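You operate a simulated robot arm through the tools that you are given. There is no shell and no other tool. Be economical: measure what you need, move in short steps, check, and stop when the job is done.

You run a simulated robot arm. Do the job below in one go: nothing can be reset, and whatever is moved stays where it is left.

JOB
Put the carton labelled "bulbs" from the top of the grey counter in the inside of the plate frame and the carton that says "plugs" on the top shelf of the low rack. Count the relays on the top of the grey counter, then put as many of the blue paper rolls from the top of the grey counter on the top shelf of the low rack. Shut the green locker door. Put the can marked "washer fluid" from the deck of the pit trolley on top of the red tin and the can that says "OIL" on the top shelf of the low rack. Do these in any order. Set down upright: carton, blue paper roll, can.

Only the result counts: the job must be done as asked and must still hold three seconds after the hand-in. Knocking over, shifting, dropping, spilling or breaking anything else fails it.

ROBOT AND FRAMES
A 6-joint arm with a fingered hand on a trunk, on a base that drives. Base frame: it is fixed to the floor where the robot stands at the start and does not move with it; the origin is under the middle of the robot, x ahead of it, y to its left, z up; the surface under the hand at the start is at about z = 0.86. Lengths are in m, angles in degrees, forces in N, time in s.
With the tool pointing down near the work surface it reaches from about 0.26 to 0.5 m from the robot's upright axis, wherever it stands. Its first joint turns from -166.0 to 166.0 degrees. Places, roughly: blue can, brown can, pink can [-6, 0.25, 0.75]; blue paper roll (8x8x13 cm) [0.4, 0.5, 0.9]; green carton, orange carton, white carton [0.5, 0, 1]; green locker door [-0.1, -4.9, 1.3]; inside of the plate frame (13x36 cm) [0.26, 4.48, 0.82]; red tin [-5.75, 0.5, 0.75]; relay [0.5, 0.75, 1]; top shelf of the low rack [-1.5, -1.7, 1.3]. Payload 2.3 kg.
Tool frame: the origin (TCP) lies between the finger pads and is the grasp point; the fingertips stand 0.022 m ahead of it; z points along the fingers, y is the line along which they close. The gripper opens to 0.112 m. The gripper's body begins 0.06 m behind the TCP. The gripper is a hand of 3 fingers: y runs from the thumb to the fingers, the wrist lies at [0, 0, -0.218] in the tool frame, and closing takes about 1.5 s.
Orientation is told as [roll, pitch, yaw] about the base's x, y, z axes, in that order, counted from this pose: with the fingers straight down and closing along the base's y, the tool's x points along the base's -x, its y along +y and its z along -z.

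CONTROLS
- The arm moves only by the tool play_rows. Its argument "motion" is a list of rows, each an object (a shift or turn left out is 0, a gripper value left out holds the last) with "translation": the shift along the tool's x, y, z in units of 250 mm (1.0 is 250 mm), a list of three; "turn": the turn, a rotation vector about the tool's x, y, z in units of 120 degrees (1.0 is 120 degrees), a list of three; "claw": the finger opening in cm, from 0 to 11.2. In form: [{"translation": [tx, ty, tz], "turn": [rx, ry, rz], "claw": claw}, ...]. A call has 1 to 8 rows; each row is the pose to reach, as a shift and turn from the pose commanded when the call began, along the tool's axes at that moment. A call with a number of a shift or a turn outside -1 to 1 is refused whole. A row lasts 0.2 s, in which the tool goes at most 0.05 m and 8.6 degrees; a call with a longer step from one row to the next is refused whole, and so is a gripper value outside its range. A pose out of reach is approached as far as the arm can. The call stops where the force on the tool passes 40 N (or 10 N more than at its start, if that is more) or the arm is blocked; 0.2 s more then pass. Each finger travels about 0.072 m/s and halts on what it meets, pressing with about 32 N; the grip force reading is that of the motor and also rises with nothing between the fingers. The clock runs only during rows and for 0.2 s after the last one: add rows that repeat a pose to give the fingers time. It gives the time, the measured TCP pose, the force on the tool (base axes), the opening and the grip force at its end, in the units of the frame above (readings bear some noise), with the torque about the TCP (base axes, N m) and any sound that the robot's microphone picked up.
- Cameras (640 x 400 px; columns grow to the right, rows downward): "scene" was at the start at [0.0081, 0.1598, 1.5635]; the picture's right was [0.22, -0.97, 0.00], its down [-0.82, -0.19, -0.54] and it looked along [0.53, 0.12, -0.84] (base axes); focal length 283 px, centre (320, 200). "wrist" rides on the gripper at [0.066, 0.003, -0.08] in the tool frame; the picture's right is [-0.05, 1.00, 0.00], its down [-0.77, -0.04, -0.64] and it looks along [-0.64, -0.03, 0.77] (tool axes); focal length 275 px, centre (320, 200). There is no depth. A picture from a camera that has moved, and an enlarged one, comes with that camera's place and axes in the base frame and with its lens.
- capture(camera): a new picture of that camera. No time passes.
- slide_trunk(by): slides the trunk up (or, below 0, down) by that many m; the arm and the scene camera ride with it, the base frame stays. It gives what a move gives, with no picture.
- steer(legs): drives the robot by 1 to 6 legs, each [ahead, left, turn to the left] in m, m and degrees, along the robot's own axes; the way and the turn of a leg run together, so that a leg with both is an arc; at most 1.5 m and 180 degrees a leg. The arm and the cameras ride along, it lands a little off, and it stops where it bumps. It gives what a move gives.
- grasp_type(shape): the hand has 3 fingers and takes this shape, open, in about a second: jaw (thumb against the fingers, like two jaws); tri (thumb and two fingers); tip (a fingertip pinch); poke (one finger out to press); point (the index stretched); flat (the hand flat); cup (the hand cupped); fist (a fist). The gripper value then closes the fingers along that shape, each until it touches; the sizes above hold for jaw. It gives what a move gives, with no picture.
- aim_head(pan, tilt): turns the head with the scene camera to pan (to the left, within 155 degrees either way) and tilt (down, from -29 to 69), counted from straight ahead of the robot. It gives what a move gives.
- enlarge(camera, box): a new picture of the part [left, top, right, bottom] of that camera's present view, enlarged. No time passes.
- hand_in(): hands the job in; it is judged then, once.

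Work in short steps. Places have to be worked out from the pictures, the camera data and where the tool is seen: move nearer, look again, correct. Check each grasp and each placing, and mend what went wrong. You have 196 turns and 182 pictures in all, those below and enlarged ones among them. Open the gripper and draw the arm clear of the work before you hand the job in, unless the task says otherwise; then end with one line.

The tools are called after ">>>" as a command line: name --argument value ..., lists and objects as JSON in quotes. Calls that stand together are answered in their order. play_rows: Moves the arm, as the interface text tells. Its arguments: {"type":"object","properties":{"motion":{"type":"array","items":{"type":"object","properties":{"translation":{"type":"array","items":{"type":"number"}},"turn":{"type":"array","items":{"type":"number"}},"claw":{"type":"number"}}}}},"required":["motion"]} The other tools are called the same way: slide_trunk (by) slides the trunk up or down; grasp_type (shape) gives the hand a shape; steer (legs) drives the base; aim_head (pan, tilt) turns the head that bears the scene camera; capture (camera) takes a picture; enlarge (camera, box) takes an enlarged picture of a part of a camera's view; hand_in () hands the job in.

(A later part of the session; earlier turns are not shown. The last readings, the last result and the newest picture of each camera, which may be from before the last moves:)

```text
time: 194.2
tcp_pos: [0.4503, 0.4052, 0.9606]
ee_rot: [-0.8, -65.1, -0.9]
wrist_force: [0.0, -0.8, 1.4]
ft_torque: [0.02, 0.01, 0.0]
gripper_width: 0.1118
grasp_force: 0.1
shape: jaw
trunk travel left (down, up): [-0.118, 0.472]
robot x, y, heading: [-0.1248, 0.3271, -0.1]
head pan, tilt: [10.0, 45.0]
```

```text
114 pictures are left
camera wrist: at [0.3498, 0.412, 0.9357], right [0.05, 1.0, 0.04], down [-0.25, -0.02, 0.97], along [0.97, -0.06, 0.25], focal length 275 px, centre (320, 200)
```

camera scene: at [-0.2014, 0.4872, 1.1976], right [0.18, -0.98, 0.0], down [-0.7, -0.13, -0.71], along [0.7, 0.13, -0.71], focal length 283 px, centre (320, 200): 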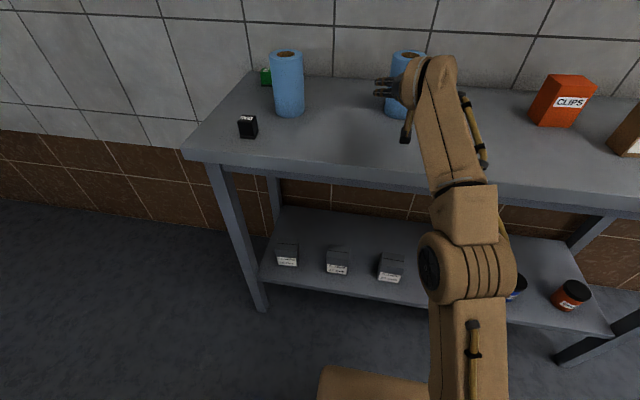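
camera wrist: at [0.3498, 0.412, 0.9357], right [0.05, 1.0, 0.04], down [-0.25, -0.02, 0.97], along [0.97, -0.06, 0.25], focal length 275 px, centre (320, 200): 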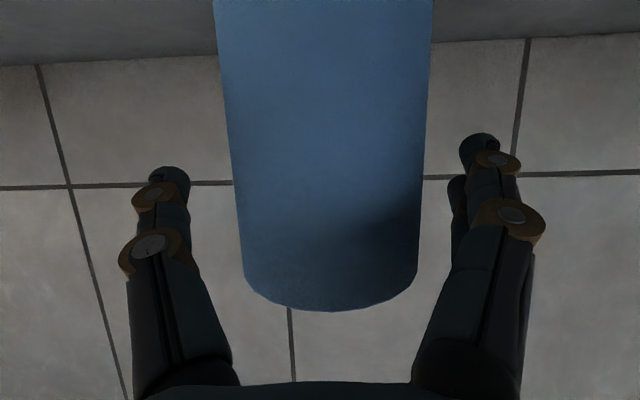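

The roll sits centred between the fingers. I close and then raise the trunk.

>>> play_rows --motion '[{"claw": 5}, {"claw": 5}, {"claw": 5}, {"claw": 5}, {"claw": 5}, {"claw": 5}, {"claw": 5}]'

>>> slide_trunk --by 0.12

>>> capture --camera "wrist"

```text
time: 195.8
tcp_pos: [0.4505, 0.4073, 0.9604]
ee_rot: [-0.9, -65.0, -0.9]
wrist_force: [0.9, -0.2, 0.1]
ft_torque: [0.0, 0.0, -0.03]
gripper_width: 0.063
grasp_force: 31.6
shape: jaw
trunk travel left (down, up): [-0.118, 0.472]
robot x, y, heading: [-0.1239, 0.3312, 0.0]
head pan, tilt: [10.0, 45.0]
```

```text
time: 197.3
tcp_pos: [0.4513, 0.4065, 1.0806]
ee_rot: [-0.8, -65.1, -0.9]
wrist_force: [0.3, 0.5, -2.8]
ft_torque: [-0.01, 0.02, 0.01]
gripper_width: 0.063
grasp_force: 32.2
shape: jaw
trunk travel left (down, up): [-0.238, 0.352]
robot x, y, heading: [-0.1262, 0.3272, 0.3]
head pan, tilt: [10.0, 45.0]
```

```text
113 pictures are left
camera wrist: at [0.35, 0.4121, 1.0555], right [0.05, 1.0, 0.04], down [-0.25, -0.02, 0.97], along [0.97, -0.06, 0.25], focal length 275 px, centre (320, 200)
```

wrist: 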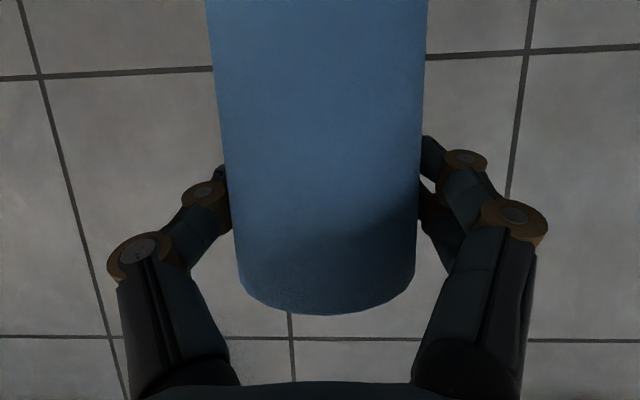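

Roll 2 held. I back off, raise the trunk, and drive to the rack.

>>> steer --legs '[[-0.5, 0, 0]]'

>>> slide_trunk --by 0.352

>>> steer --legs '[[0, -1.1, 0], [0, 0, -90], [0, -0.98, 0]]'

>>> aim_head --pan -15 --tilt 35

>>> capture --camera "scene"

```text
time: 200.3
tcp_pos: [-0.042, 0.4074, 1.0808]
ee_rot: [-0.9, -65.0, -0.6]
wrist_force: [0.4, 0.7, -1.5]
ft_torque: [0.04, 0.05, 0.0]
gripper_width: 0.0629
grasp_force: 32.1
shape: jaw
trunk travel left (down, up): [-0.238, 0.352]
robot x, y, heading: [-0.6137, 0.3276, 0.4]
head pan, tilt: [10.0, 45.0]
```

```text
time: 203.7
tcp_pos: [-0.0417, 0.409, 1.432]
ee_rot: [-0.9, -65.0, -0.6]
wrist_force: [0.7, 0.6, -1.9]
ft_torque: [-0.04, -0.04, -0.03]
gripper_width: 0.0629
grasp_force: 31.7
shape: jaw
trunk travel left (down, up): [-0.59, 0.0]
robot x, y, heading: [-0.6172, 0.3266, 0.7]
head pan, tilt: [10.0, 45.0]
```

```text
time: 218.1
tcp_pos: [-1.5341, -1.3347, 1.4324]
ee_rot: [-0.9, -65.0, -92.6]
wrist_force: [0.0, 0.1, -1.5]
ft_torque: [0.0, 0.03, 0.01]
gripper_width: 0.0625
grasp_force: 31.7
shape: jaw
trunk travel left (down, up): [-0.59, 0.0]
robot x, y, heading: [-1.5964, -0.7569, -91.2]
head pan, tilt: [10.0, 45.0]
```

```text
time: 218.9
tcp_pos: [-1.5337, -1.3344, 1.4316]
ee_rot: [-0.9, -65.0, -92.5]
wrist_force: [0.2, 0.0, -2.3]
ft_torque: [0.05, 0.01, 0.0]
gripper_width: 0.0626
grasp_force: 31.9
shape: jaw
trunk travel left (down, up): [-0.59, 0.0]
robot x, y, heading: [-1.5944, -0.7576, -91.7]
head pan, tilt: [-15.0, 35.0]
```

```text
112 pictures are left
camera scene: at [-1.4773, -0.7817, 1.6844], right [-0.96, 0.28, 0.0], down [0.16, 0.55, -0.82], along [-0.23, -0.79, -0.57], focal length 283 px, centre (320, 200)
```

scene: 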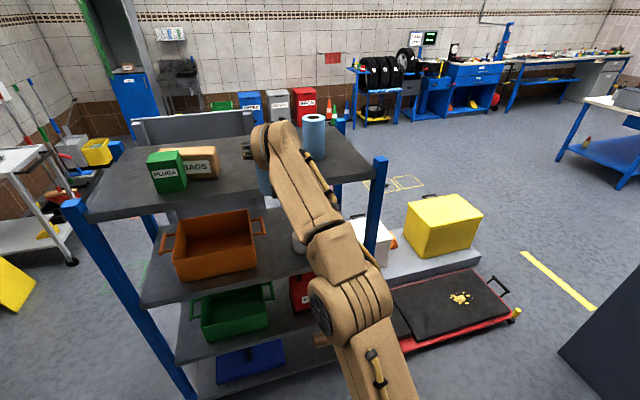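

I align heading, shift to x≈-1.57 and go ahead to y≈-1.60.

>>> steer --legs '[[0, -0.05, 1.7], [0.265, 0, 0]]'

>>> capture --camera "scene"

```text
time: 221.3
tcp_pos: [-1.5664, -1.5943, 1.4321]
ee_rot: [-0.8, -65.0, -91.0]
wrist_force: [0.1, -0.4, -1.7]
ft_torque: [-0.01, 0.03, -0.01]
gripper_width: 0.0624
grasp_force: 32.0
shape: jaw
trunk travel left (down, up): [-0.59, 0.0]
robot x, y, heading: [-1.6439, -1.0171, -90.0]
head pan, tilt: [-15.0, 35.0]
```

```text
111 pictures are left
camera scene: at [-1.526, -1.04, 1.6844], right [-0.97, 0.26, 0.0], down [0.15, 0.55, -0.82], along [-0.21, -0.79, -0.57], focal length 283 px, centre (320, 200)
```

scene: 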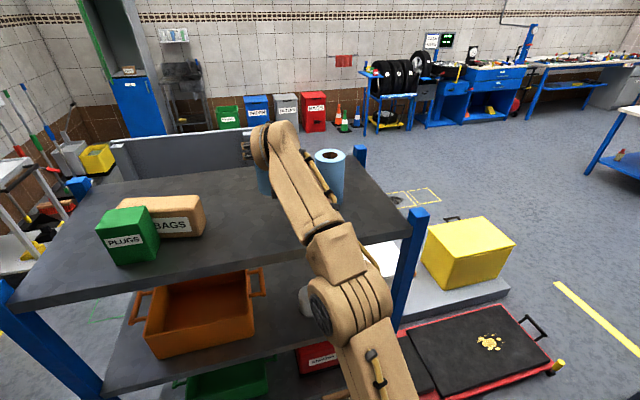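

Clear on both sides. I lower by trunk 6.2 cm, then small arm steps.

>>> slide_trunk --by -0.062

>>> play_rows --motion '[{"translation": [0.015, 0, 0.007]}, {"translation": [0.026, 0, 0.012]}, {"translation": [0.037, 0, 0.017]}, {"translation": [0.048, 0, 0.022]}, {"translation": [0.06, 0, 0.027]}, {"translation": [0.07, 0, 0.032]}]'

```text
time: 222.4
tcp_pos: [-1.5673, -1.5948, 1.3689]
ee_rot: [-0.8, -65.1, -91.0]
wrist_force: [0.5, -0.2, -2.1]
ft_torque: [-0.02, -0.02, 0.02]
gripper_width: 0.0625
grasp_force: 32.3
shape: jaw
trunk travel left (down, up): [-0.528, 0.062]
robot x, y, heading: [-1.6446, -1.0181, -89.8]
head pan, tilt: [-15.0, 35.0]
```

```text
time: 223.7
tcp_pos: [-1.5671, -1.5925, 1.3586]
ee_rot: [-1.1, -66.1, -90.6]
wrist_force: [0.6, -5.1, 14.6]
ft_torque: [-0.15, -0.15, -0.03]
gripper_width: 0.0628
grasp_force: 32.1
shape: jaw
trunk travel left (down, up): [-0.528, 0.062]
robot x, y, heading: [-1.6455, -1.0208, -89.6]
head pan, tilt: [-15.0, 35.0]
stopped in row 6: the force on the tool passed its limit at 45 N (the readings are from after the stop); the commanded pose is now the measured one
```

Contact. I restore 1° pitch, ease up and open, then back off.

>>> play_rows --motion '[{"translation": [-0.008, 0, -0.004], "turn": [0, 0.008, 0]}, {"translation": [-0.008, 0, -0.004], "turn": [0, 0.008, 0]}, {"translation": [-0.008, 0, -0.004], "turn": [0, 0.008, 0], "claw": 11.2}, {"translation": [-0.008, 0, -0.004], "turn": [0, 0.008, 0], "claw": 11.2}, {"translation": [-0.008, 0, -0.004], "turn": [0, 0.008, 0], "claw": 11.2}, {"translation": [-0.008, 0, -0.004], "turn": [0, 0.008, 0], "claw": 11.2}, {"translation": [-0.008, 0, -0.004], "turn": [0, 0.008, 0], "claw": 11.2}]'

>>> steer --legs '[[-0.35, 0, 0]]'

>>> capture --camera "scene"

```text
time: 225.3
tcp_pos: [-1.5686, -1.5932, 1.3592]
ee_rot: [-1.0, -64.8, -90.8]
wrist_force: [-0.3, 0.4, -0.3]
ft_torque: [0.02, 0.01, 0.01]
gripper_width: 0.1121
grasp_force: 0.1
shape: jaw
trunk travel left (down, up): [-0.528, 0.062]
robot x, y, heading: [-1.6408, -1.0184, -89.7]
head pan, tilt: [-15.0, 35.0]
```

```text
time: 227.6
tcp_pos: [-1.572, -1.247, 1.3594]
ee_rot: [-1.1, -64.7, -91.2]
wrist_force: [-0.2, 0.6, -1.3]
ft_torque: [-0.01, 0.0, 0.03]
gripper_width: 0.1118
grasp_force: 0.0
shape: jaw
trunk travel left (down, up): [-0.528, 0.062]
robot x, y, heading: [-1.6473, -0.6677, -90.3]
head pan, tilt: [-15.0, 35.0]
```

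```text
110 pictures are left
camera scene: at [-1.5252, -0.6925, 1.6225], right [-0.96, 0.27, 0.0], down [0.15, 0.55, -0.82], along [-0.22, -0.79, -0.57], focal length 283 px, centre (320, 200)
```

scene: 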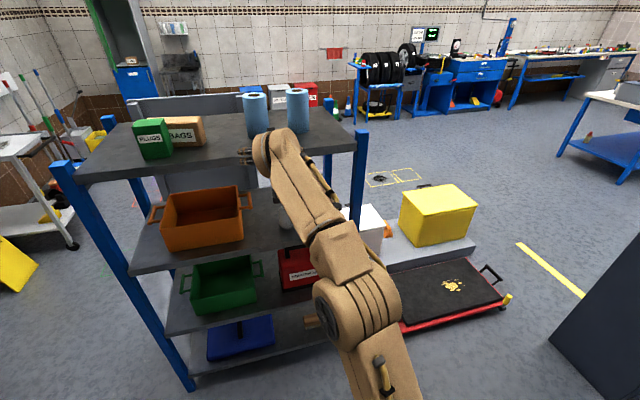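

Both rolls stand upright. Next the trolley in the west; I look at the way there.

>>> aim_head --pan -75 --tilt 20

>>> capture --camera "scene"

>>> aim_head --pan -120 --tilt 20

>>> capture --camera "scene"

```text
time: 228.9
tcp_pos: [-1.5712, -1.2466, 1.3591]
ee_rot: [-1.2, -64.8, -91.3]
wrist_force: [-0.4, 0.4, 0.1]
ft_torque: [0.01, 0.03, -0.02]
gripper_width: 0.112
grasp_force: 0.0
shape: jaw
trunk travel left (down, up): [-0.528, 0.062]
robot x, y, heading: [-1.6435, -0.6714, -90.4]
head pan, tilt: [-75.0, 20.0]
```

```text
109 pictures are left
camera scene: at [-1.592, -0.6318, 1.6463], right [-0.25, 0.97, 0.0], down [0.33, 0.09, -0.94], along [-0.91, -0.24, -0.34], focal length 283 px, centre (320, 200)
```

scene: 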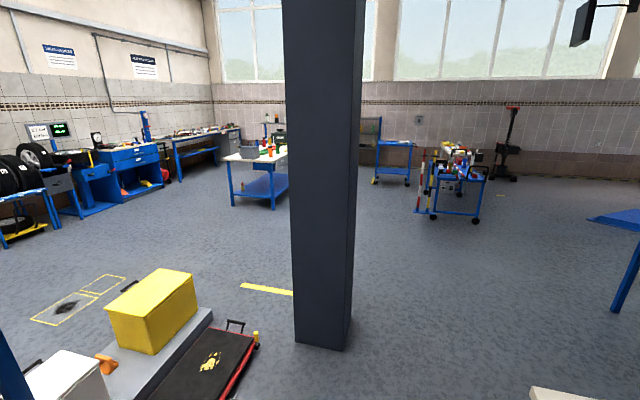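

```text
time: 230.0
tcp_pos: [-1.5717, -1.2461, 1.3588]
ee_rot: [-1.2, -64.7, -91.2]
wrist_force: [-0.2, -0.7, 0.0]
ft_torque: [0.02, -0.01, -0.02]
gripper_width: 0.1122
grasp_force: 0.1
shape: jaw
trunk travel left (down, up): [-0.528, 0.062]
robot x, y, heading: [-1.6424, -0.6718, -90.4]
head pan, tilt: [-120.0, 20.0]
```

```text
108 pictures are left
camera scene: at [-1.5823, -0.5612, 1.6463], right [0.5, 0.86, 0.0], down [0.3, -0.17, -0.94], along [-0.81, 0.47, -0.34], focal length 283 px, centre (320, 200)
```

scene: 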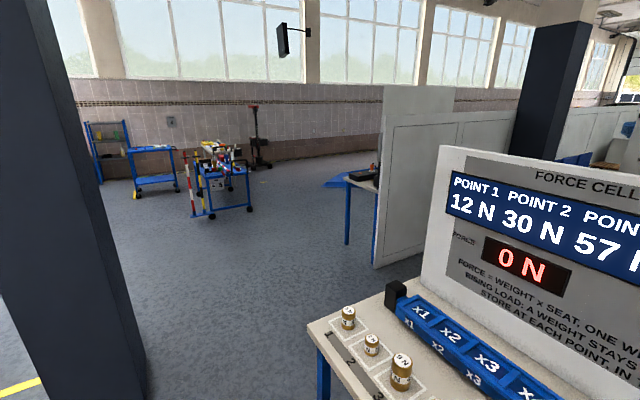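

Pillar spans x -3.4…-3.08, y -1.2…-0.83; table's south edge is y≈-0.17. Driving west along y≈-0.5 leaves about 0.33 m on each side. I turn west and align.

>>> steer --legs '[[0, 0, -90], [0, -0.17, 0]]'

>>> aim_head --pan 0 --tilt 25

>>> capture --camera "scene"

```text
time: 235.2
tcp_pos: [-2.2193, -0.5842, 1.3595]
ee_rot: [-1.0, -64.8, 179.6]
wrist_force: [0.3, -0.2, 0.5]
ft_torque: [-0.04, -0.01, 0.02]
gripper_width: 0.1119
grasp_force: 0.1
shape: jaw
trunk travel left (down, up): [-0.528, 0.062]
robot x, y, heading: [-1.6438, -0.5054, -179.7]
head pan, tilt: [-120.0, 20.0]
```

```text
time: 237.2
tcp_pos: [-2.2194, -0.5848, 1.3583]
ee_rot: [-1.0, -64.7, 179.6]
wrist_force: [-0.4, -0.4, 0.4]
ft_torque: [0.01, 0.02, 0.0]
gripper_width: 0.1118
grasp_force: 0.0
shape: jaw
trunk travel left (down, up): [-0.528, 0.062]
robot x, y, heading: [-1.643, -0.5052, -179.6]
head pan, tilt: [0.0, 25.0]
```

```text
107 pictures are left
camera scene: at [-1.6751, -0.6426, 1.6382], right [-0.01, 1.0, 0.0], down [0.42, 0.0, -0.91], along [-0.91, -0.01, -0.42], focal length 283 px, centre (320, 200)
```

scene: 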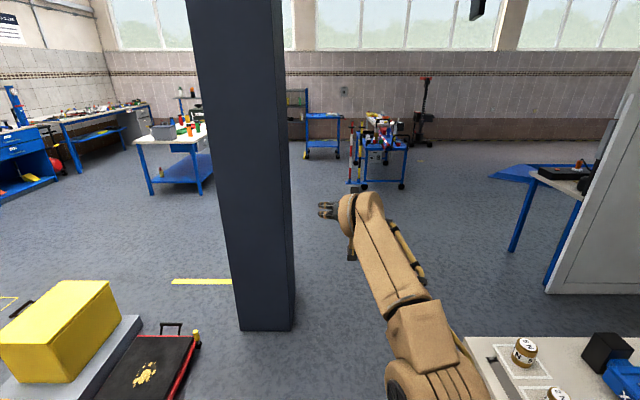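

Clear straight lane. I drive 1.5 m west.

>>> steer --legs '[[1.5, 0, 0]]'

```text
time: 244.8
tcp_pos: [-3.7416, -0.5489, 1.3587]
ee_rot: [-1.1, -64.7, 177.5]
wrist_force: [-0.4, 0.6, -0.6]
ft_torque: [-0.01, 0.02, 0.0]
gripper_width: 0.112
grasp_force: 0.1
shape: jaw
trunk travel left (down, up): [-0.528, 0.062]
robot x, y, heading: [-3.1642, -0.4892, 178.4]
head pan, tilt: [0.0, 25.0]
```

Past the pillar. I continue west and shift north to y≈0.25.

>>> steer --legs '[[0.6, 0, 0], [0.7, -0.7, 1.0]]'

>>> aim_head --pan 10 --tilt 25

>>> capture --camera "scene"

```text
time: 252.9
tcp_pos: [-5.0426, 0.1429, 1.3596]
ee_rot: [-1.0, -64.8, -179.6]
wrist_force: [-0.4, -0.3, -0.2]
ft_torque: [0.02, 0.01, -0.01]
gripper_width: 0.1122
grasp_force: 0.1
shape: jaw
trunk travel left (down, up): [-0.528, 0.062]
robot x, y, heading: [-4.4676, 0.2325, -178.6]
head pan, tilt: [0.0, 25.0]
```

```text
time: 253.7
tcp_pos: [-5.0417, 0.1433, 1.3597]
ee_rot: [-1.1, -64.8, -179.7]
wrist_force: [0.0, -0.2, -0.4]
ft_torque: [-0.01, -0.01, -0.02]
gripper_width: 0.1119
grasp_force: 0.0
shape: jaw
trunk travel left (down, up): [-0.528, 0.062]
robot x, y, heading: [-4.4648, 0.2313, -178.9]
head pan, tilt: [10.0, 25.0]
```

```text
106 pictures are left
camera scene: at [-4.4952, 0.0757, 1.6382], right [-0.19, 0.98, 0.0], down [0.41, 0.08, -0.91], along [-0.89, -0.17, -0.42], focal length 283 px, centre (320, 200)
```

scene: 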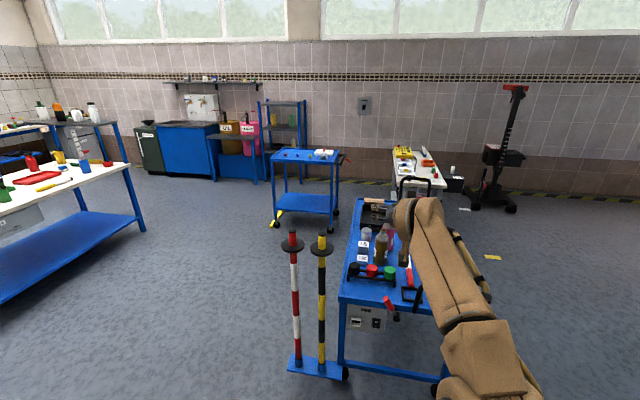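

The arm hides part of the trolley; I shift north 0.35 m and enlarge.

>>> steer --legs '[[0.15, -0.35, -1]]'

>>> capture --camera "scene"

>>> enlarge --camera "scene" --box '[220, 190, 420, 315]'

```text
time: 256.0
tcp_pos: [-5.1955, 0.495, 1.359]
ee_rot: [-1.0, -64.8, 179.6]
wrist_force: [-0.2, 0.1, 0.1]
ft_torque: [0.01, -0.03, 0.04]
gripper_width: 0.1121
grasp_force: 0.0
shape: jaw
trunk travel left (down, up): [-0.528, 0.062]
robot x, y, heading: [-4.6214, 0.5749, -179.4]
head pan, tilt: [10.0, 25.0]
```

```text
105 pictures are left
camera scene: at [-4.6493, 0.4213, 1.6383], right [-0.18, 0.98, 0.0], down [0.42, 0.08, -0.91], along [-0.89, -0.16, -0.42], focal length 283 px, centre (320, 200)
```

scene: 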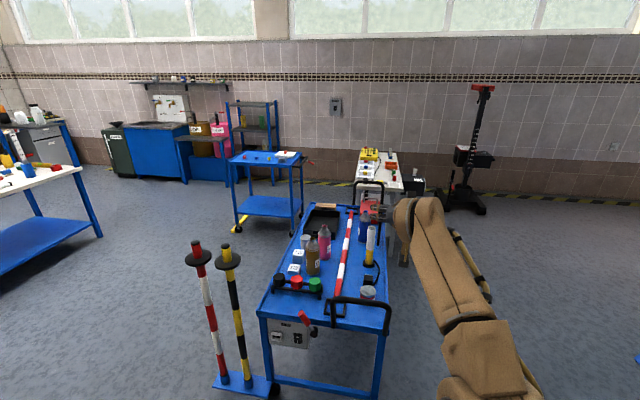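

```text
3.20 times, centred on (320, 252) of scene
camera zoom: at [-4.6493, 0.4213, 1.6383], right [-0.18, 0.98, 0.0], down [0.42, 0.08, -0.91], along [-0.89, -0.16, -0.42], focal length 906 px, centre (320, 32)
```

zoom: 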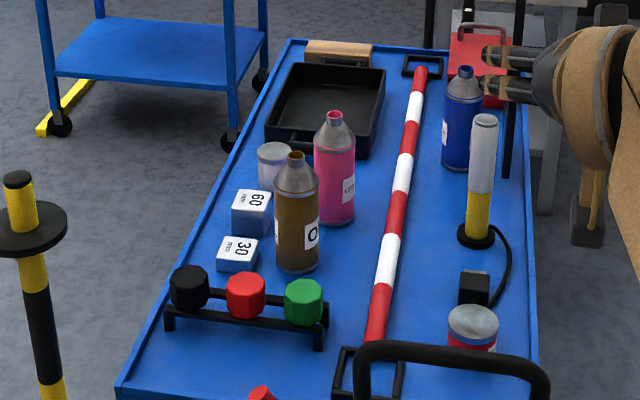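

I go round to the north side of the trolley and face south to read the labels.

>>> steer --legs '[[0, -0.8, 0], [0, 0, 90], [0, -1.15, 0]]'

>>> aim_head --pan 10 --tilt 40

>>> capture --camera "scene"

>>> capture --camera "wrist"

```text
time: 269.6
tcp_pos: [-5.6666, 0.8067, 1.3589]
ee_rot: [-1.0, -64.8, -91.1]
wrist_force: [-0.1, 0.2, -1.1]
ft_torque: [0.01, 0.01, -0.01]
gripper_width: 0.1122
grasp_force: 0.0
shape: jaw
trunk travel left (down, up): [-0.528, 0.062]
robot x, y, heading: [-5.7414, 1.3834, -90.5]
head pan, tilt: [10.0, 25.0]
```

```text
time: 270.3
tcp_pos: [-5.6673, 0.8064, 1.3606]
ee_rot: [-1.0, -64.8, -91.1]
wrist_force: [-0.3, -0.8, 0.4]
ft_torque: [-0.03, -0.02, -0.03]
gripper_width: 0.1121
grasp_force: 0.1
shape: jaw
trunk travel left (down, up): [-0.528, 0.062]
robot x, y, heading: [-5.7401, 1.3818, -90.5]
head pan, tilt: [10.0, 40.0]
```

```text
103 pictures are left
camera scene: at [-5.5841, 1.3615, 1.6149], right [-0.99, -0.17, 0.0], down [-0.11, 0.63, -0.77], along [0.13, -0.76, -0.64], focal length 283 px, centre (320, 200)
```

scene: 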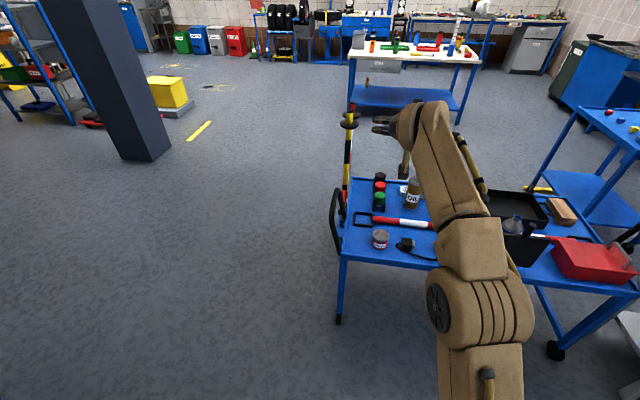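

```text
102 pictures are left
camera wrist: at [-5.6612, 0.907, 1.3347], right [1.0, -0.06, 0.03], down [-0.02, 0.25, 0.97], along [-0.06, -0.97, 0.25], focal length 275 px, centre (320, 200)
```

wrist: 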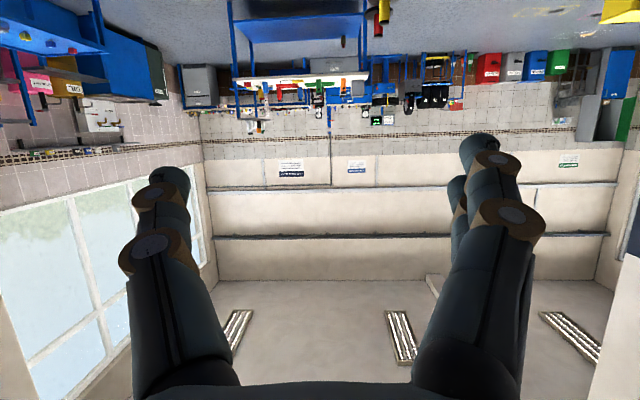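

I shift further west so that the arm stops hiding the cans.

>>> steer --legs '[[0, -0.5, 0]]'

>>> capture --camera "scene"

>>> enlarge --camera "scene" --box '[200, 160, 420, 300]'

```text
time: 273.3
tcp_pos: [-6.1886, 0.8121, 1.3593]
ee_rot: [-1.0, -64.8, -92.0]
wrist_force: [0.1, -1.2, -0.1]
ft_torque: [-0.02, 0.0, 0.01]
gripper_width: 0.1119
grasp_force: 0.1
shape: jaw
trunk travel left (down, up): [-0.528, 0.062]
robot x, y, heading: [-6.2518, 1.3914, -91.4]
head pan, tilt: [10.0, 40.0]
```

```text
101 pictures are left
camera scene: at [-6.098, 1.3659, 1.6149], right [-0.99, -0.15, 0.0], down [-0.1, 0.64, -0.77], along [0.12, -0.76, -0.64], focal length 283 px, centre (320, 200)
```

scene: 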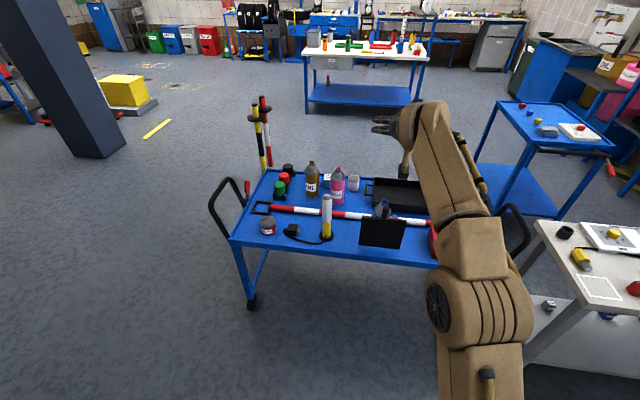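

```text
2.86 times, centred on (310, 230) of scene
camera zoom: at [-6.098, 1.3659, 1.6149], right [-0.99, -0.15, 0.0], down [-0.1, 0.64, -0.77], along [0.12, -0.76, -0.64], focal length 808 px, centre (349, 114)
```

zoom: 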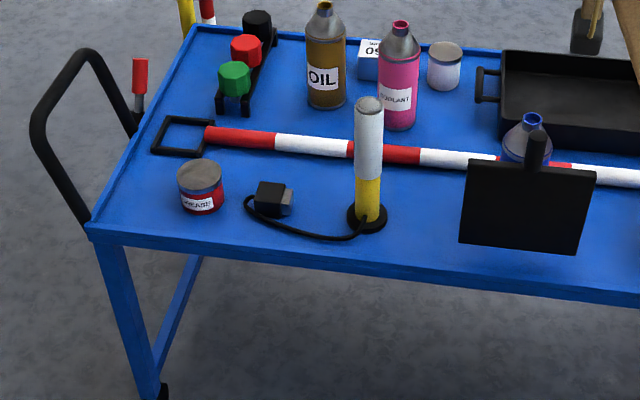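

OIL is brown (≈(-5.866,0.164)), COOLANT pink, the blue can (≈(-6.223,0.424), top 0.84) should be washer fluid; the red GREASE tin is at (-5.71,0.464), top ≈0.69. I bring the hand to vertical here, well above the trolley.

>>> play_rows --motion '[{"translation": [0.118, 0, -0.041], "turn": [0, 0.068, 0]}, {"translation": [0.237, 0, -0.082], "turn": [0, 0.135, 0]}, {"translation": [0.355, 0, -0.124], "turn": [0, 0.203, 0]}, {"translation": [0.474, 0, -0.165], "turn": [0, 0.27, 0]}, {"translation": [0.592, 0, -0.206], "turn": [0, 0.338, 0]}, {"translation": [0.711, 0, -0.247], "turn": [0, 0.405, 0]}, {"translation": [0.83, 0, -0.289], "turn": [0, 0.473, 0]}, {"translation": [0.948, 0, -0.33], "turn": [0, 0.54, 0]}]'

>>> capture --camera "wrist"

>>> capture --camera "scene"

```text
time: 275.1
tcp_pos: [-6.18, 0.9862, 1.1791]
ee_rot: [-0.4, 0.1, -92.9]
wrist_force: [0.5, 0.2, -0.2]
ft_torque: [-0.01, 0.0, 0.0]
gripper_width: 0.1119
grasp_force: 0.0
shape: jaw
trunk travel left (down, up): [-0.528, 0.062]
robot x, y, heading: [-6.2533, 1.3869, -91.2]
head pan, tilt: [10.0, 40.0]
```

```text
99 pictures are left
camera wrist: at [-6.1735, 1.0517, 1.261], right [1.0, -0.1, -0.01], down [-0.07, -0.77, 0.63], along [-0.07, -0.63, -0.77], focal length 275 px, centre (320, 200)
```

wrist: 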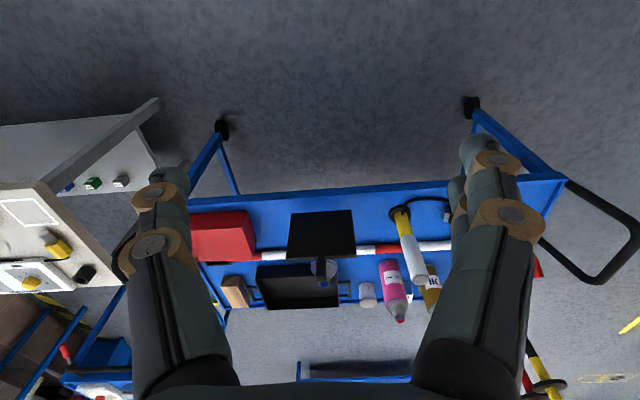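

```text
98 pictures are left
camera scene: at [-6.0975, 1.3656, 1.6149], right [-0.99, -0.15, 0.0], down [-0.1, 0.64, -0.77], along [0.12, -0.76, -0.64], focal length 283 px, centre (320, 200)
```

scene: 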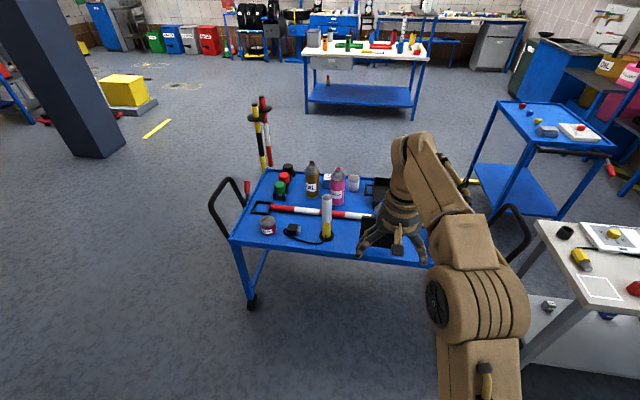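

I drive ahead so the vertical hand comes near the blue can, still high.

>>> steer --legs '[[0.46, -0.05, 1.2]]'

>>> capture --camera "wrist"

>>> capture --camera "scene"

```text
time: 278.0
tcp_pos: [-6.2307, 0.5129, 1.179]
ee_rot: [-0.4, 0.0, -92.0]
wrist_force: [-0.2, 0.9, 0.3]
ft_torque: [-0.01, 0.0, -0.01]
gripper_width: 0.1119
grasp_force: 0.0
shape: jaw
trunk travel left (down, up): [-0.528, 0.062]
robot x, y, heading: [-6.3121, 0.9163, -90.3]
head pan, tilt: [10.0, 40.0]
```

```text
97 pictures are left
camera wrist: at [-6.2247, 0.5785, 1.261], right [1.0, -0.08, -0.01], down [-0.06, -0.77, 0.64], along [-0.06, -0.63, -0.77], focal length 275 px, centre (320, 200)
```

wrist: 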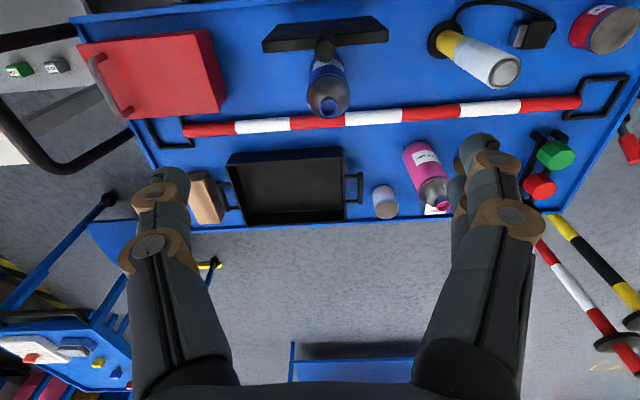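

```text
96 pictures are left
camera scene: at [-6.1534, 0.8936, 1.6149], right [-0.99, -0.17, 0.0], down [-0.11, 0.63, -0.77], along [0.13, -0.75, -0.64], focal length 283 px, centre (320, 200)
```

scene: 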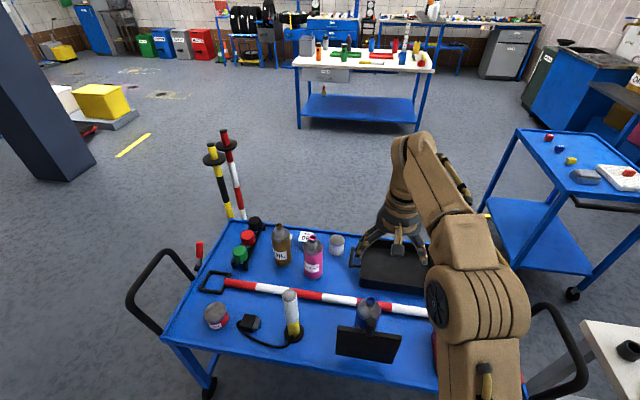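

The can is at (-6.226,0.428); a black panel stands at y≈0.505 close north of it. I tilt the hand 15° so the wrist camera side stays clear of the panel handle, and move above the can to z≈0.95.

>>> play_rows --motion '[{"translation": [-0.06, 0.005, 0.15], "turn": [0, 0.06, 0]}, {"translation": [-0.12, 0.01, 0.3], "turn": [0, 0.125, 0]}, {"translation": [-0.18, 0.015, 0.46], "turn": [0, 0.125, 0]}, {"translation": [-0.24, 0.02, 0.62], "turn": [0, 0.125, 0]}, {"translation": [-0.3, 0.025, 0.78], "turn": [0, 0.125, 0]}, {"translation": [-0.34, 0.03, 0.92], "turn": [0, 0.125, 0]}, {"translation": [-0.34, 0.03, 0.92], "turn": [0, 0.125, 0]}]'

>>> capture --camera "wrist"

>>> capture --camera "scene"

```text
time: 279.6
tcp_pos: [-6.2233, 0.4746, 0.9542]
ee_rot: [-0.3, 14.9, -92.1]
wrist_force: [-0.4, -0.1, -0.2]
ft_torque: [0.0, 0.01, 0.02]
gripper_width: 0.1118
grasp_force: 0.0
shape: jaw
out of reach, approached as far as the arm can: row 2, 3, 4, 5, 6, 7
trunk travel left (down, up): [-0.528, 0.062]
robot x, y, heading: [-6.3095, 0.9141, -90.1]
head pan, tilt: [10.0, 40.0]
```

```text
95 pictures are left
camera wrist: at [-6.218, 0.5181, 1.0492], right [1.0, -0.08, -0.02], down [-0.06, -0.91, 0.42], along [-0.05, -0.41, -0.91], focal length 275 px, centre (320, 200)
```

wrist: 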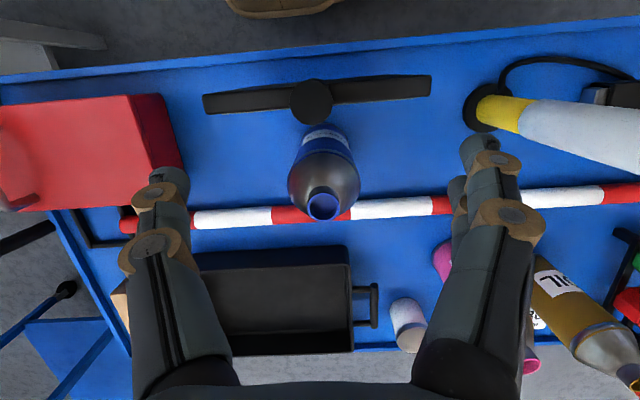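

```text
94 pictures are left
camera scene: at [-6.1536, 0.8939, 1.6149], right [-0.99, -0.17, 0.0], down [-0.11, 0.63, -0.77], along [0.13, -0.76, -0.64], focal length 283 px, centre (320, 200)
```

scene: 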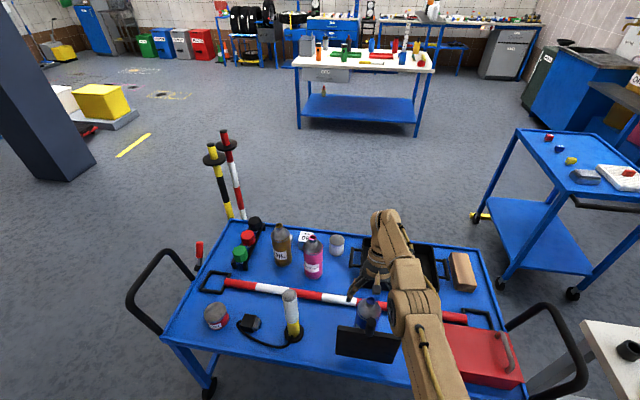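

Reach-limited; I drive the base 5.3 cm ahead. I also enlarge the can's label.

>>> steer --legs '[[0.055, 0, 0]]'

>>> enlarge --camera "wrist" --box '[240, 60, 400, 260]'

>>> capture --camera "wrist"

```text
time: 280.5
tcp_pos: [-6.2228, 0.4191, 0.9533]
ee_rot: [-0.4, 15.0, -92.2]
wrist_force: [0.1, 0.2, -0.4]
ft_torque: [-0.02, 0.0, 0.02]
gripper_width: 0.1121
grasp_force: 0.0
shape: jaw
trunk travel left (down, up): [-0.528, 0.062]
robot x, y, heading: [-6.3092, 0.862, -90.3]
head pan, tilt: [10.0, 40.0]
```

```text
2.00 times, centred on (320, 160) of wrist
camera zoom: at [-6.218, 0.4625, 1.0491], right [1.0, -0.08, -0.02], down [-0.07, -0.91, 0.42], along [-0.05, -0.41, -0.91], focal length 551 px, centre (320, 280)
```

zoom: 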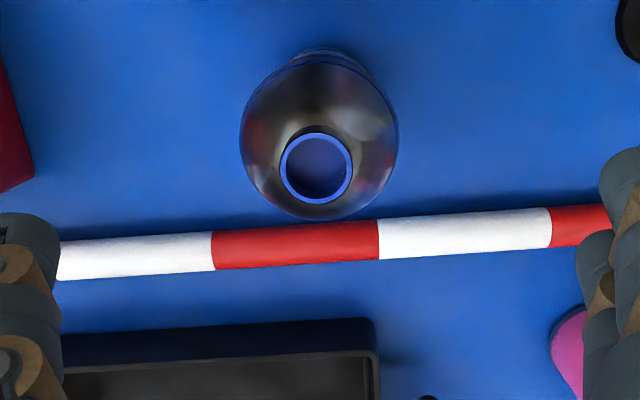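

```text
92 pictures are left
camera wrist: at [-6.218, 0.4625, 1.0491], right [1.0, -0.08, -0.02], down [-0.07, -0.91, 0.42], along [-0.05, -0.41, -0.91], focal length 275 px, centre (320, 200)
```

wrist: 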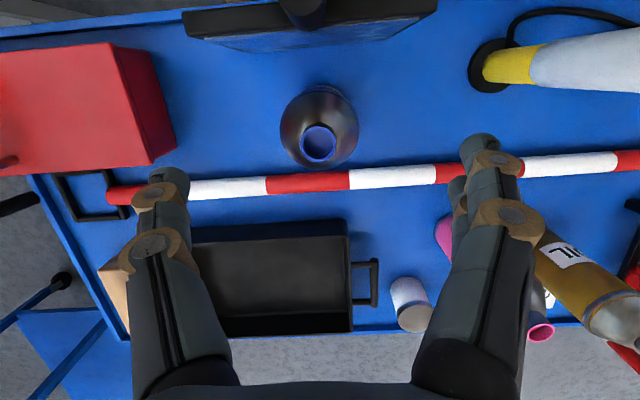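

Can axis is (-6.227,0.418); the TCP is right above. I descend to z≈0.793 in steps.

>>> play_rows --motion '[{"translation": [-0.04, -0.016, 0.16]}, {"translation": [-0.085, -0.016, 0.32]}, {"translation": [-0.13, -0.016, 0.48]}, {"translation": [-0.166, -0.016, 0.618]}, {"translation": [-0.166, -0.016, 0.618]}]'

>>> capture --camera "wrist"

>>> enlarge --camera "scene" --box '[300, 220, 460, 370]'

```text
time: 281.7
tcp_pos: [-6.2394, 0.4468, 0.8082]
ee_rot: [-0.3, 14.8, -92.1]
wrist_force: [-0.1, -0.5, 0.2]
ft_torque: [0.01, -0.03, -0.01]
gripper_width: 0.1116
grasp_force: 0.0
shape: jaw
out of reach, approached as far as the arm can: row 2, 3, 4, 5
trunk travel left (down, up): [-0.528, 0.062]
robot x, y, heading: [-6.3103, 0.8604, -90.2]
head pan, tilt: [10.0, 40.0]
```

```text
91 pictures are left
camera wrist: at [-6.2349, 0.4885, 0.904], right [1.0, -0.08, -0.02], down [-0.07, -0.91, 0.42], along [-0.05, -0.41, -0.91], focal length 275 px, centre (320, 200)
```

wrist: 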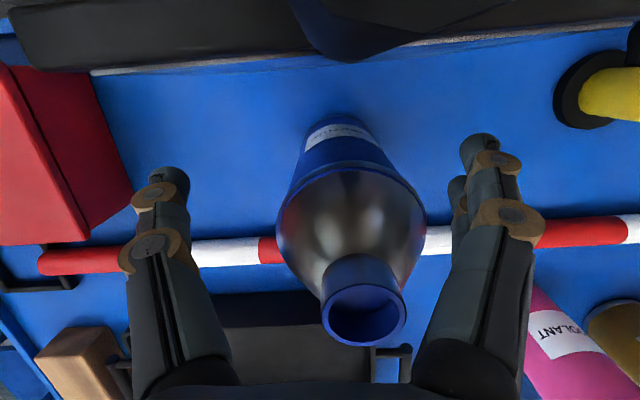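

```text
2.67 times, centred on (380, 295) of scene
camera zoom: at [-6.1542, 0.8394, 1.615], right [-0.99, -0.17, 0.0], down [-0.11, 0.63, -0.77], along [0.13, -0.76, -0.64], focal length 755 px, centre (160, -53)
```

zoom: 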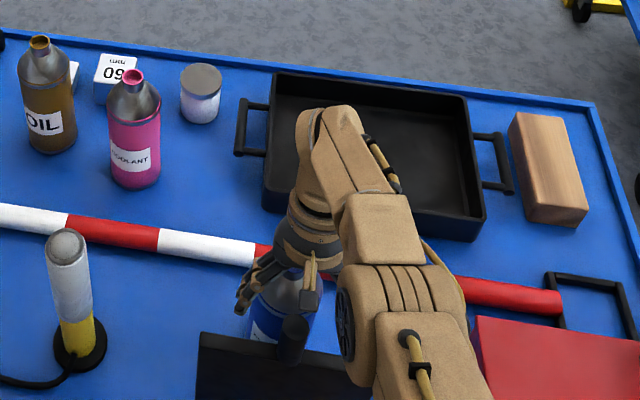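

The limit pushed the hand off-line towards the panel. I raise it, bring the base 6 cm closer and use less tilt.

>>> play_rows --motion '[{"translation": [0.05, 0, -0.19]}, {"translation": [0.1, 0, -0.38]}, {"translation": [0.13, 0, -0.5], "turn": [0, -0.06, 0]}, {"translation": [0.13, 0, -0.5], "turn": [0, -0.06, 0]}]'

>>> slide_trunk --by 0.06

>>> steer --legs '[[0.06, 0, 0]]'

>>> capture --camera "wrist"

```text
time: 282.7
tcp_pos: [-6.237, 0.4452, 0.9357]
ee_rot: [-0.4, 7.8, -92.1]
wrist_force: [-0.5, 0.3, 0.3]
ft_torque: [0.03, -0.01, 0.0]
gripper_width: 0.1121
grasp_force: 0.0
shape: jaw
trunk travel left (down, up): [-0.528, 0.062]
robot x, y, heading: [-6.3077, 0.8604, -90.2]
head pan, tilt: [10.0, 40.0]
```

```text
time: 283.7
tcp_pos: [-6.2365, 0.4467, 0.9947]
ee_rot: [-0.4, 7.6, -92.2]
wrist_force: [0.3, -0.3, -1.4]
ft_torque: [-0.02, 0.0, -0.02]
gripper_width: 0.112
grasp_force: 0.1
shape: jaw
trunk travel left (down, up): [-0.588, 0.002]
robot x, y, heading: [-6.3072, 0.8605, -90.3]
head pan, tilt: [10.0, 40.0]
```

```text
time: 284.7
tcp_pos: [-6.2369, 0.384, 0.9944]
ee_rot: [-0.4, 7.8, -92.2]
wrist_force: [-0.2, -0.1, -0.4]
ft_torque: [0.04, 0.03, 0.0]
gripper_width: 0.1119
grasp_force: 0.0
shape: jaw
trunk travel left (down, up): [-0.588, 0.002]
robot x, y, heading: [-6.3111, 0.7991, -90.1]
head pan, tilt: [10.0, 40.0]
```

```text
89 pictures are left
camera wrist: at [-6.2315, 0.4376, 1.084], right [1.0, -0.08, -0.01], down [-0.06, -0.85, 0.53], along [-0.06, -0.52, -0.85], focal length 275 px, centre (320, 200)
```

wrist: 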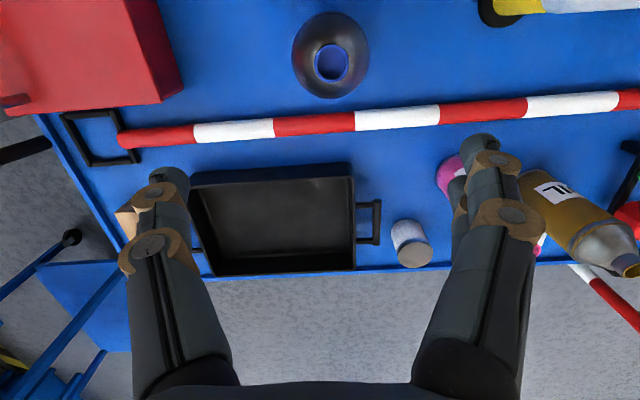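

Target shift (+0.009,+0.034) to the can axis, then down in steps to z≈0.835 for a check.

>>> play_rows --motion '[{"translation": [0.135, 0.036, 0.018]}, {"translation": [0.114, 0.036, 0.17]}, {"translation": [0.092, 0.036, 0.33]}, {"translation": [0.07, 0.036, 0.49]}, {"translation": [0.049, 0.036, 0.652]}, {"translation": [0.049, 0.036, 0.652]}]'

>>> capture --camera "wrist"

```text
time: 286.1
tcp_pos: [-6.2302, 0.4188, 0.8369]
ee_rot: [-0.4, 7.7, -92.2]
wrist_force: [-0.3, -0.3, 0.8]
ft_torque: [0.01, 0.0, 0.01]
gripper_width: 0.1119
grasp_force: 0.0
shape: jaw
trunk travel left (down, up): [-0.588, 0.002]
robot x, y, heading: [-6.3078, 0.8007, -90.2]
head pan, tilt: [10.0, 40.0]
```

```text
88 pictures are left
camera wrist: at [-6.224, 0.4723, 0.9276], right [1.0, -0.08, -0.01], down [-0.06, -0.85, 0.53], along [-0.06, -0.52, -0.85], focal length 275 px, centre (320, 200)
```

wrist: 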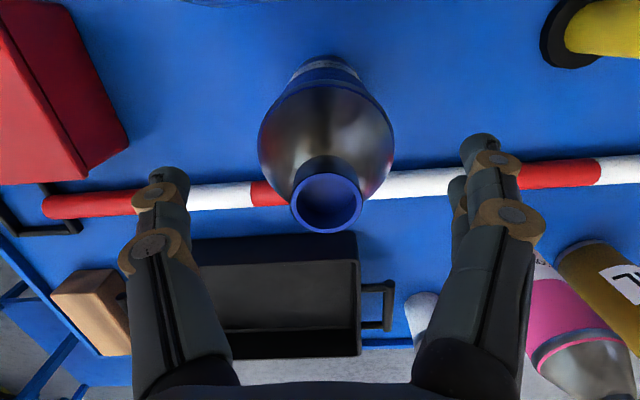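

On target. I go down to ≈0.79 and check.

>>> play_rows --motion '[{"translation": [-0.012, 0, 0.1]}, {"translation": [-0.025, 0, 0.186]}, {"translation": [-0.025, 0, 0.186]}]'

>>> capture --camera "wrist"

>>> enlarge --camera "scene" --box '[280, 220, 460, 380]'

```text
time: 286.9
tcp_pos: [-6.2306, 0.4201, 0.7904]
ee_rot: [-0.4, 7.7, -92.0]
wrist_force: [-0.6, 1.1, -0.3]
ft_torque: [-0.01, -0.05, -0.02]
gripper_width: 0.112
grasp_force: 0.1
shape: jaw
trunk travel left (down, up): [-0.588, 0.002]
robot x, y, heading: [-6.3077, 0.7969, -90.4]
head pan, tilt: [10.0, 40.0]
```

```text
87 pictures are left
camera wrist: at [-6.2244, 0.4753, 0.8795], right [1.0, -0.08, -0.01], down [-0.06, -0.85, 0.53], along [-0.05, -0.52, -0.85], focal length 275 px, centre (320, 200)
```

wrist: 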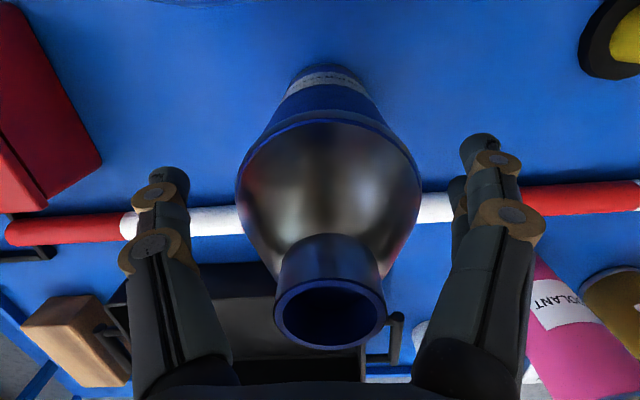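

```text
2.50 times, centred on (370, 300) of scene
camera zoom: at [-6.1539, 0.7771, 1.6749], right [-0.99, -0.17, 0.0], down [-0.11, 0.63, -0.77], along [0.13, -0.76, -0.64], focal length 708 px, centre (195, -50)
```

zoom: 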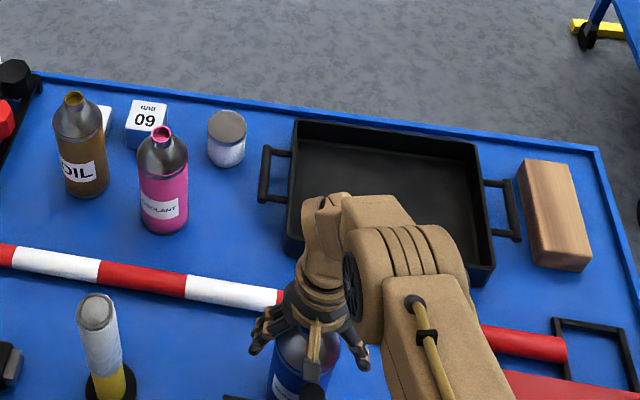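

Shoulder rim is ≈0.785, cap top ≈0.83. I go down 1.6 cm more, watching force.

>>> play_rows --motion '[{"translation": [-0.004, 0, 0.03]}, {"translation": [-0.008, 0, 0.064]}, {"translation": [-0.008, 0, 0.064]}]'

```text
time: 287.7
tcp_pos: [-6.2296, 0.4177, 0.7719]
ee_rot: [-0.3, 7.7, -92.2]
wrist_force: [4.6, -18.2, 5.5]
ft_torque: [2.34, 0.44, -0.39]
gripper_width: 0.112
grasp_force: 0.0
shape: jaw
trunk travel left (down, up): [-0.588, 0.002]
robot x, y, heading: [-6.311, 0.7963, -90.5]
head pan, tilt: [10.0, 40.0]
```

Contact force on the hand's robot-side (likely the panel handle). I back up at once and look.

>>> play_rows --motion '[{"translation": [-0.01, 0, -0.06]}, {"translation": [-0.02, 0, -0.1]}, {"translation": [-0.02, 0, -0.1]}]'

>>> enlarge --camera "scene" --box '[280, 240, 460, 400]'

>>> capture --camera "wrist"

```text
time: 288.5
tcp_pos: [-6.2285, 0.411, 0.7967]
ee_rot: [-0.4, 7.7, -92.1]
wrist_force: [-0.7, 0.6, -0.5]
ft_torque: [-0.01, 0.01, -0.01]
gripper_width: 0.1119
grasp_force: 0.0
shape: jaw
trunk travel left (down, up): [-0.588, 0.002]
robot x, y, heading: [-6.308, 0.7957, -90.2]
head pan, tilt: [10.0, 40.0]
```

```text
2.50 times, centred on (370, 320) of scene
camera zoom: at [-6.1541, 0.778, 1.6749], right [-0.99, -0.17, 0.0], down [-0.11, 0.63, -0.77], along [0.13, -0.76, -0.64], focal length 708 px, centre (195, -100)
```

zoom: 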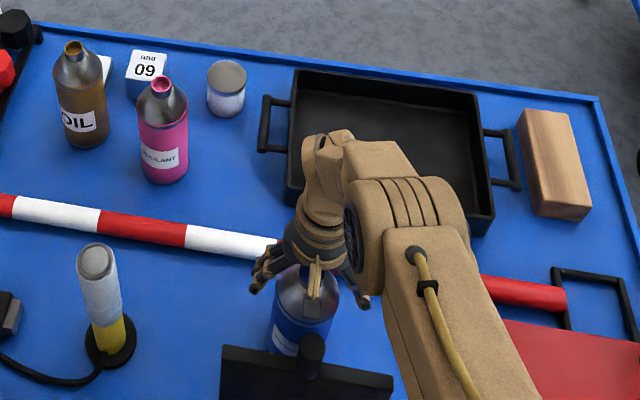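

```text
84 pictures are left
camera wrist: at [-6.2237, 0.4662, 0.8868], right [1.0, -0.08, -0.01], down [-0.06, -0.85, 0.53], along [-0.06, -0.52, -0.85], focal length 275 px, centre (320, 200)
```

wrist: 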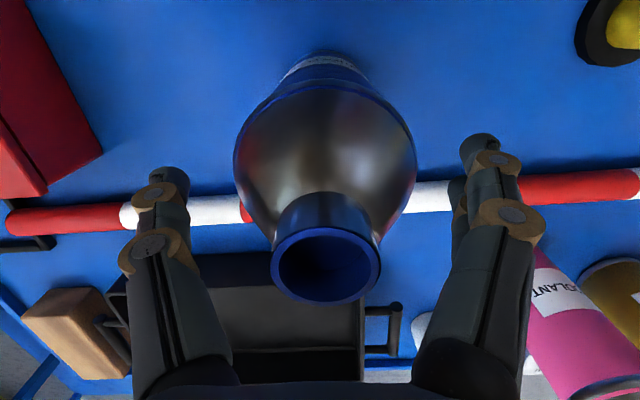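

No visible shift of the panel. The wrist camera sits right over its handle, so I raise, rotate the hand 40° about its axis to carry the camera off to the side, and look again.

>>> play_rows --motion '[{"translation": [0.02, 0, -0.18]}, {"translation": [0.02, 0, -0.2], "turn": [0, 0, -0.066]}, {"translation": [0.02, 0, -0.2], "turn": [0, 0, -0.133]}, {"translation": [0.02, 0, -0.2], "turn": [0, 0, -0.2]}, {"translation": [0.02, 0, -0.2], "turn": [0, 0, -0.266]}, {"translation": [0.02, 0, -0.2], "turn": [0, 0, -0.333]}, {"translation": [0.02, 0, -0.2], "turn": [0, 0, -0.333]}]'

>>> capture --camera "wrist"

>>> enlarge --camera "scene" --box '[280, 240, 460, 400]'

```text
time: 290.1
tcp_pos: [-6.2284, 0.408, 0.8453]
ee_rot: [4.7, 6.2, -51.8]
wrist_force: [1.4, 0.3, 0.2]
ft_torque: [0.02, 0.0, -0.04]
gripper_width: 0.1119
grasp_force: 0.1
shape: jaw
trunk travel left (down, up): [-0.588, 0.002]
robot x, y, heading: [-6.3089, 0.796, -90.3]
head pan, tilt: [10.0, 40.0]
```

```text
83 pictures are left
camera wrist: at [-6.2664, 0.4504, 0.9335], right [0.82, 0.57, 0.08], down [0.45, -0.71, 0.54], along [0.37, -0.41, -0.84], focal length 275 px, centre (320, 200)
```

wrist: 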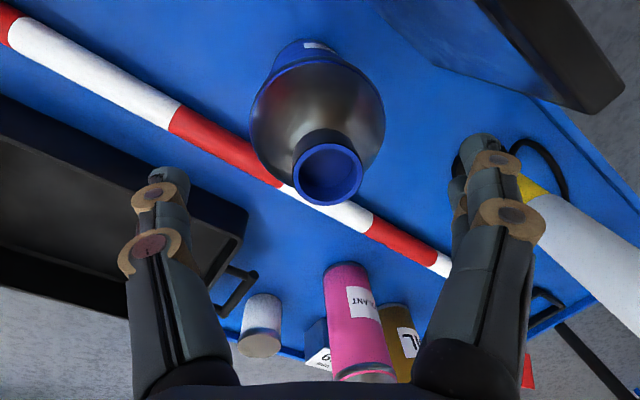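

```text
2.50 times, centred on (370, 320) of scene
camera zoom: at [-6.1539, 0.777, 1.6749], right [-0.99, -0.17, 0.0], down [-0.11, 0.63, -0.77], along [0.13, -0.76, -0.64], focal length 708 px, centre (195, -100)
```

zoom: 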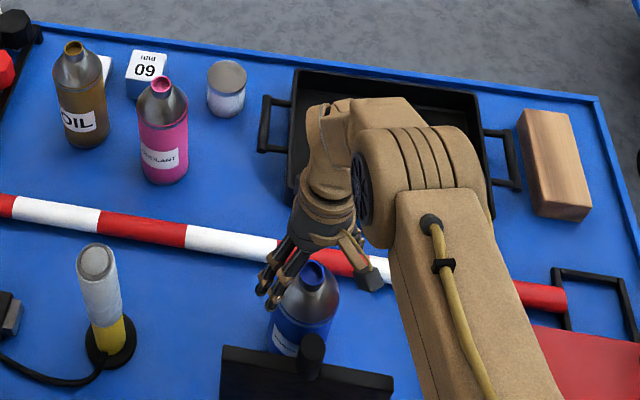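

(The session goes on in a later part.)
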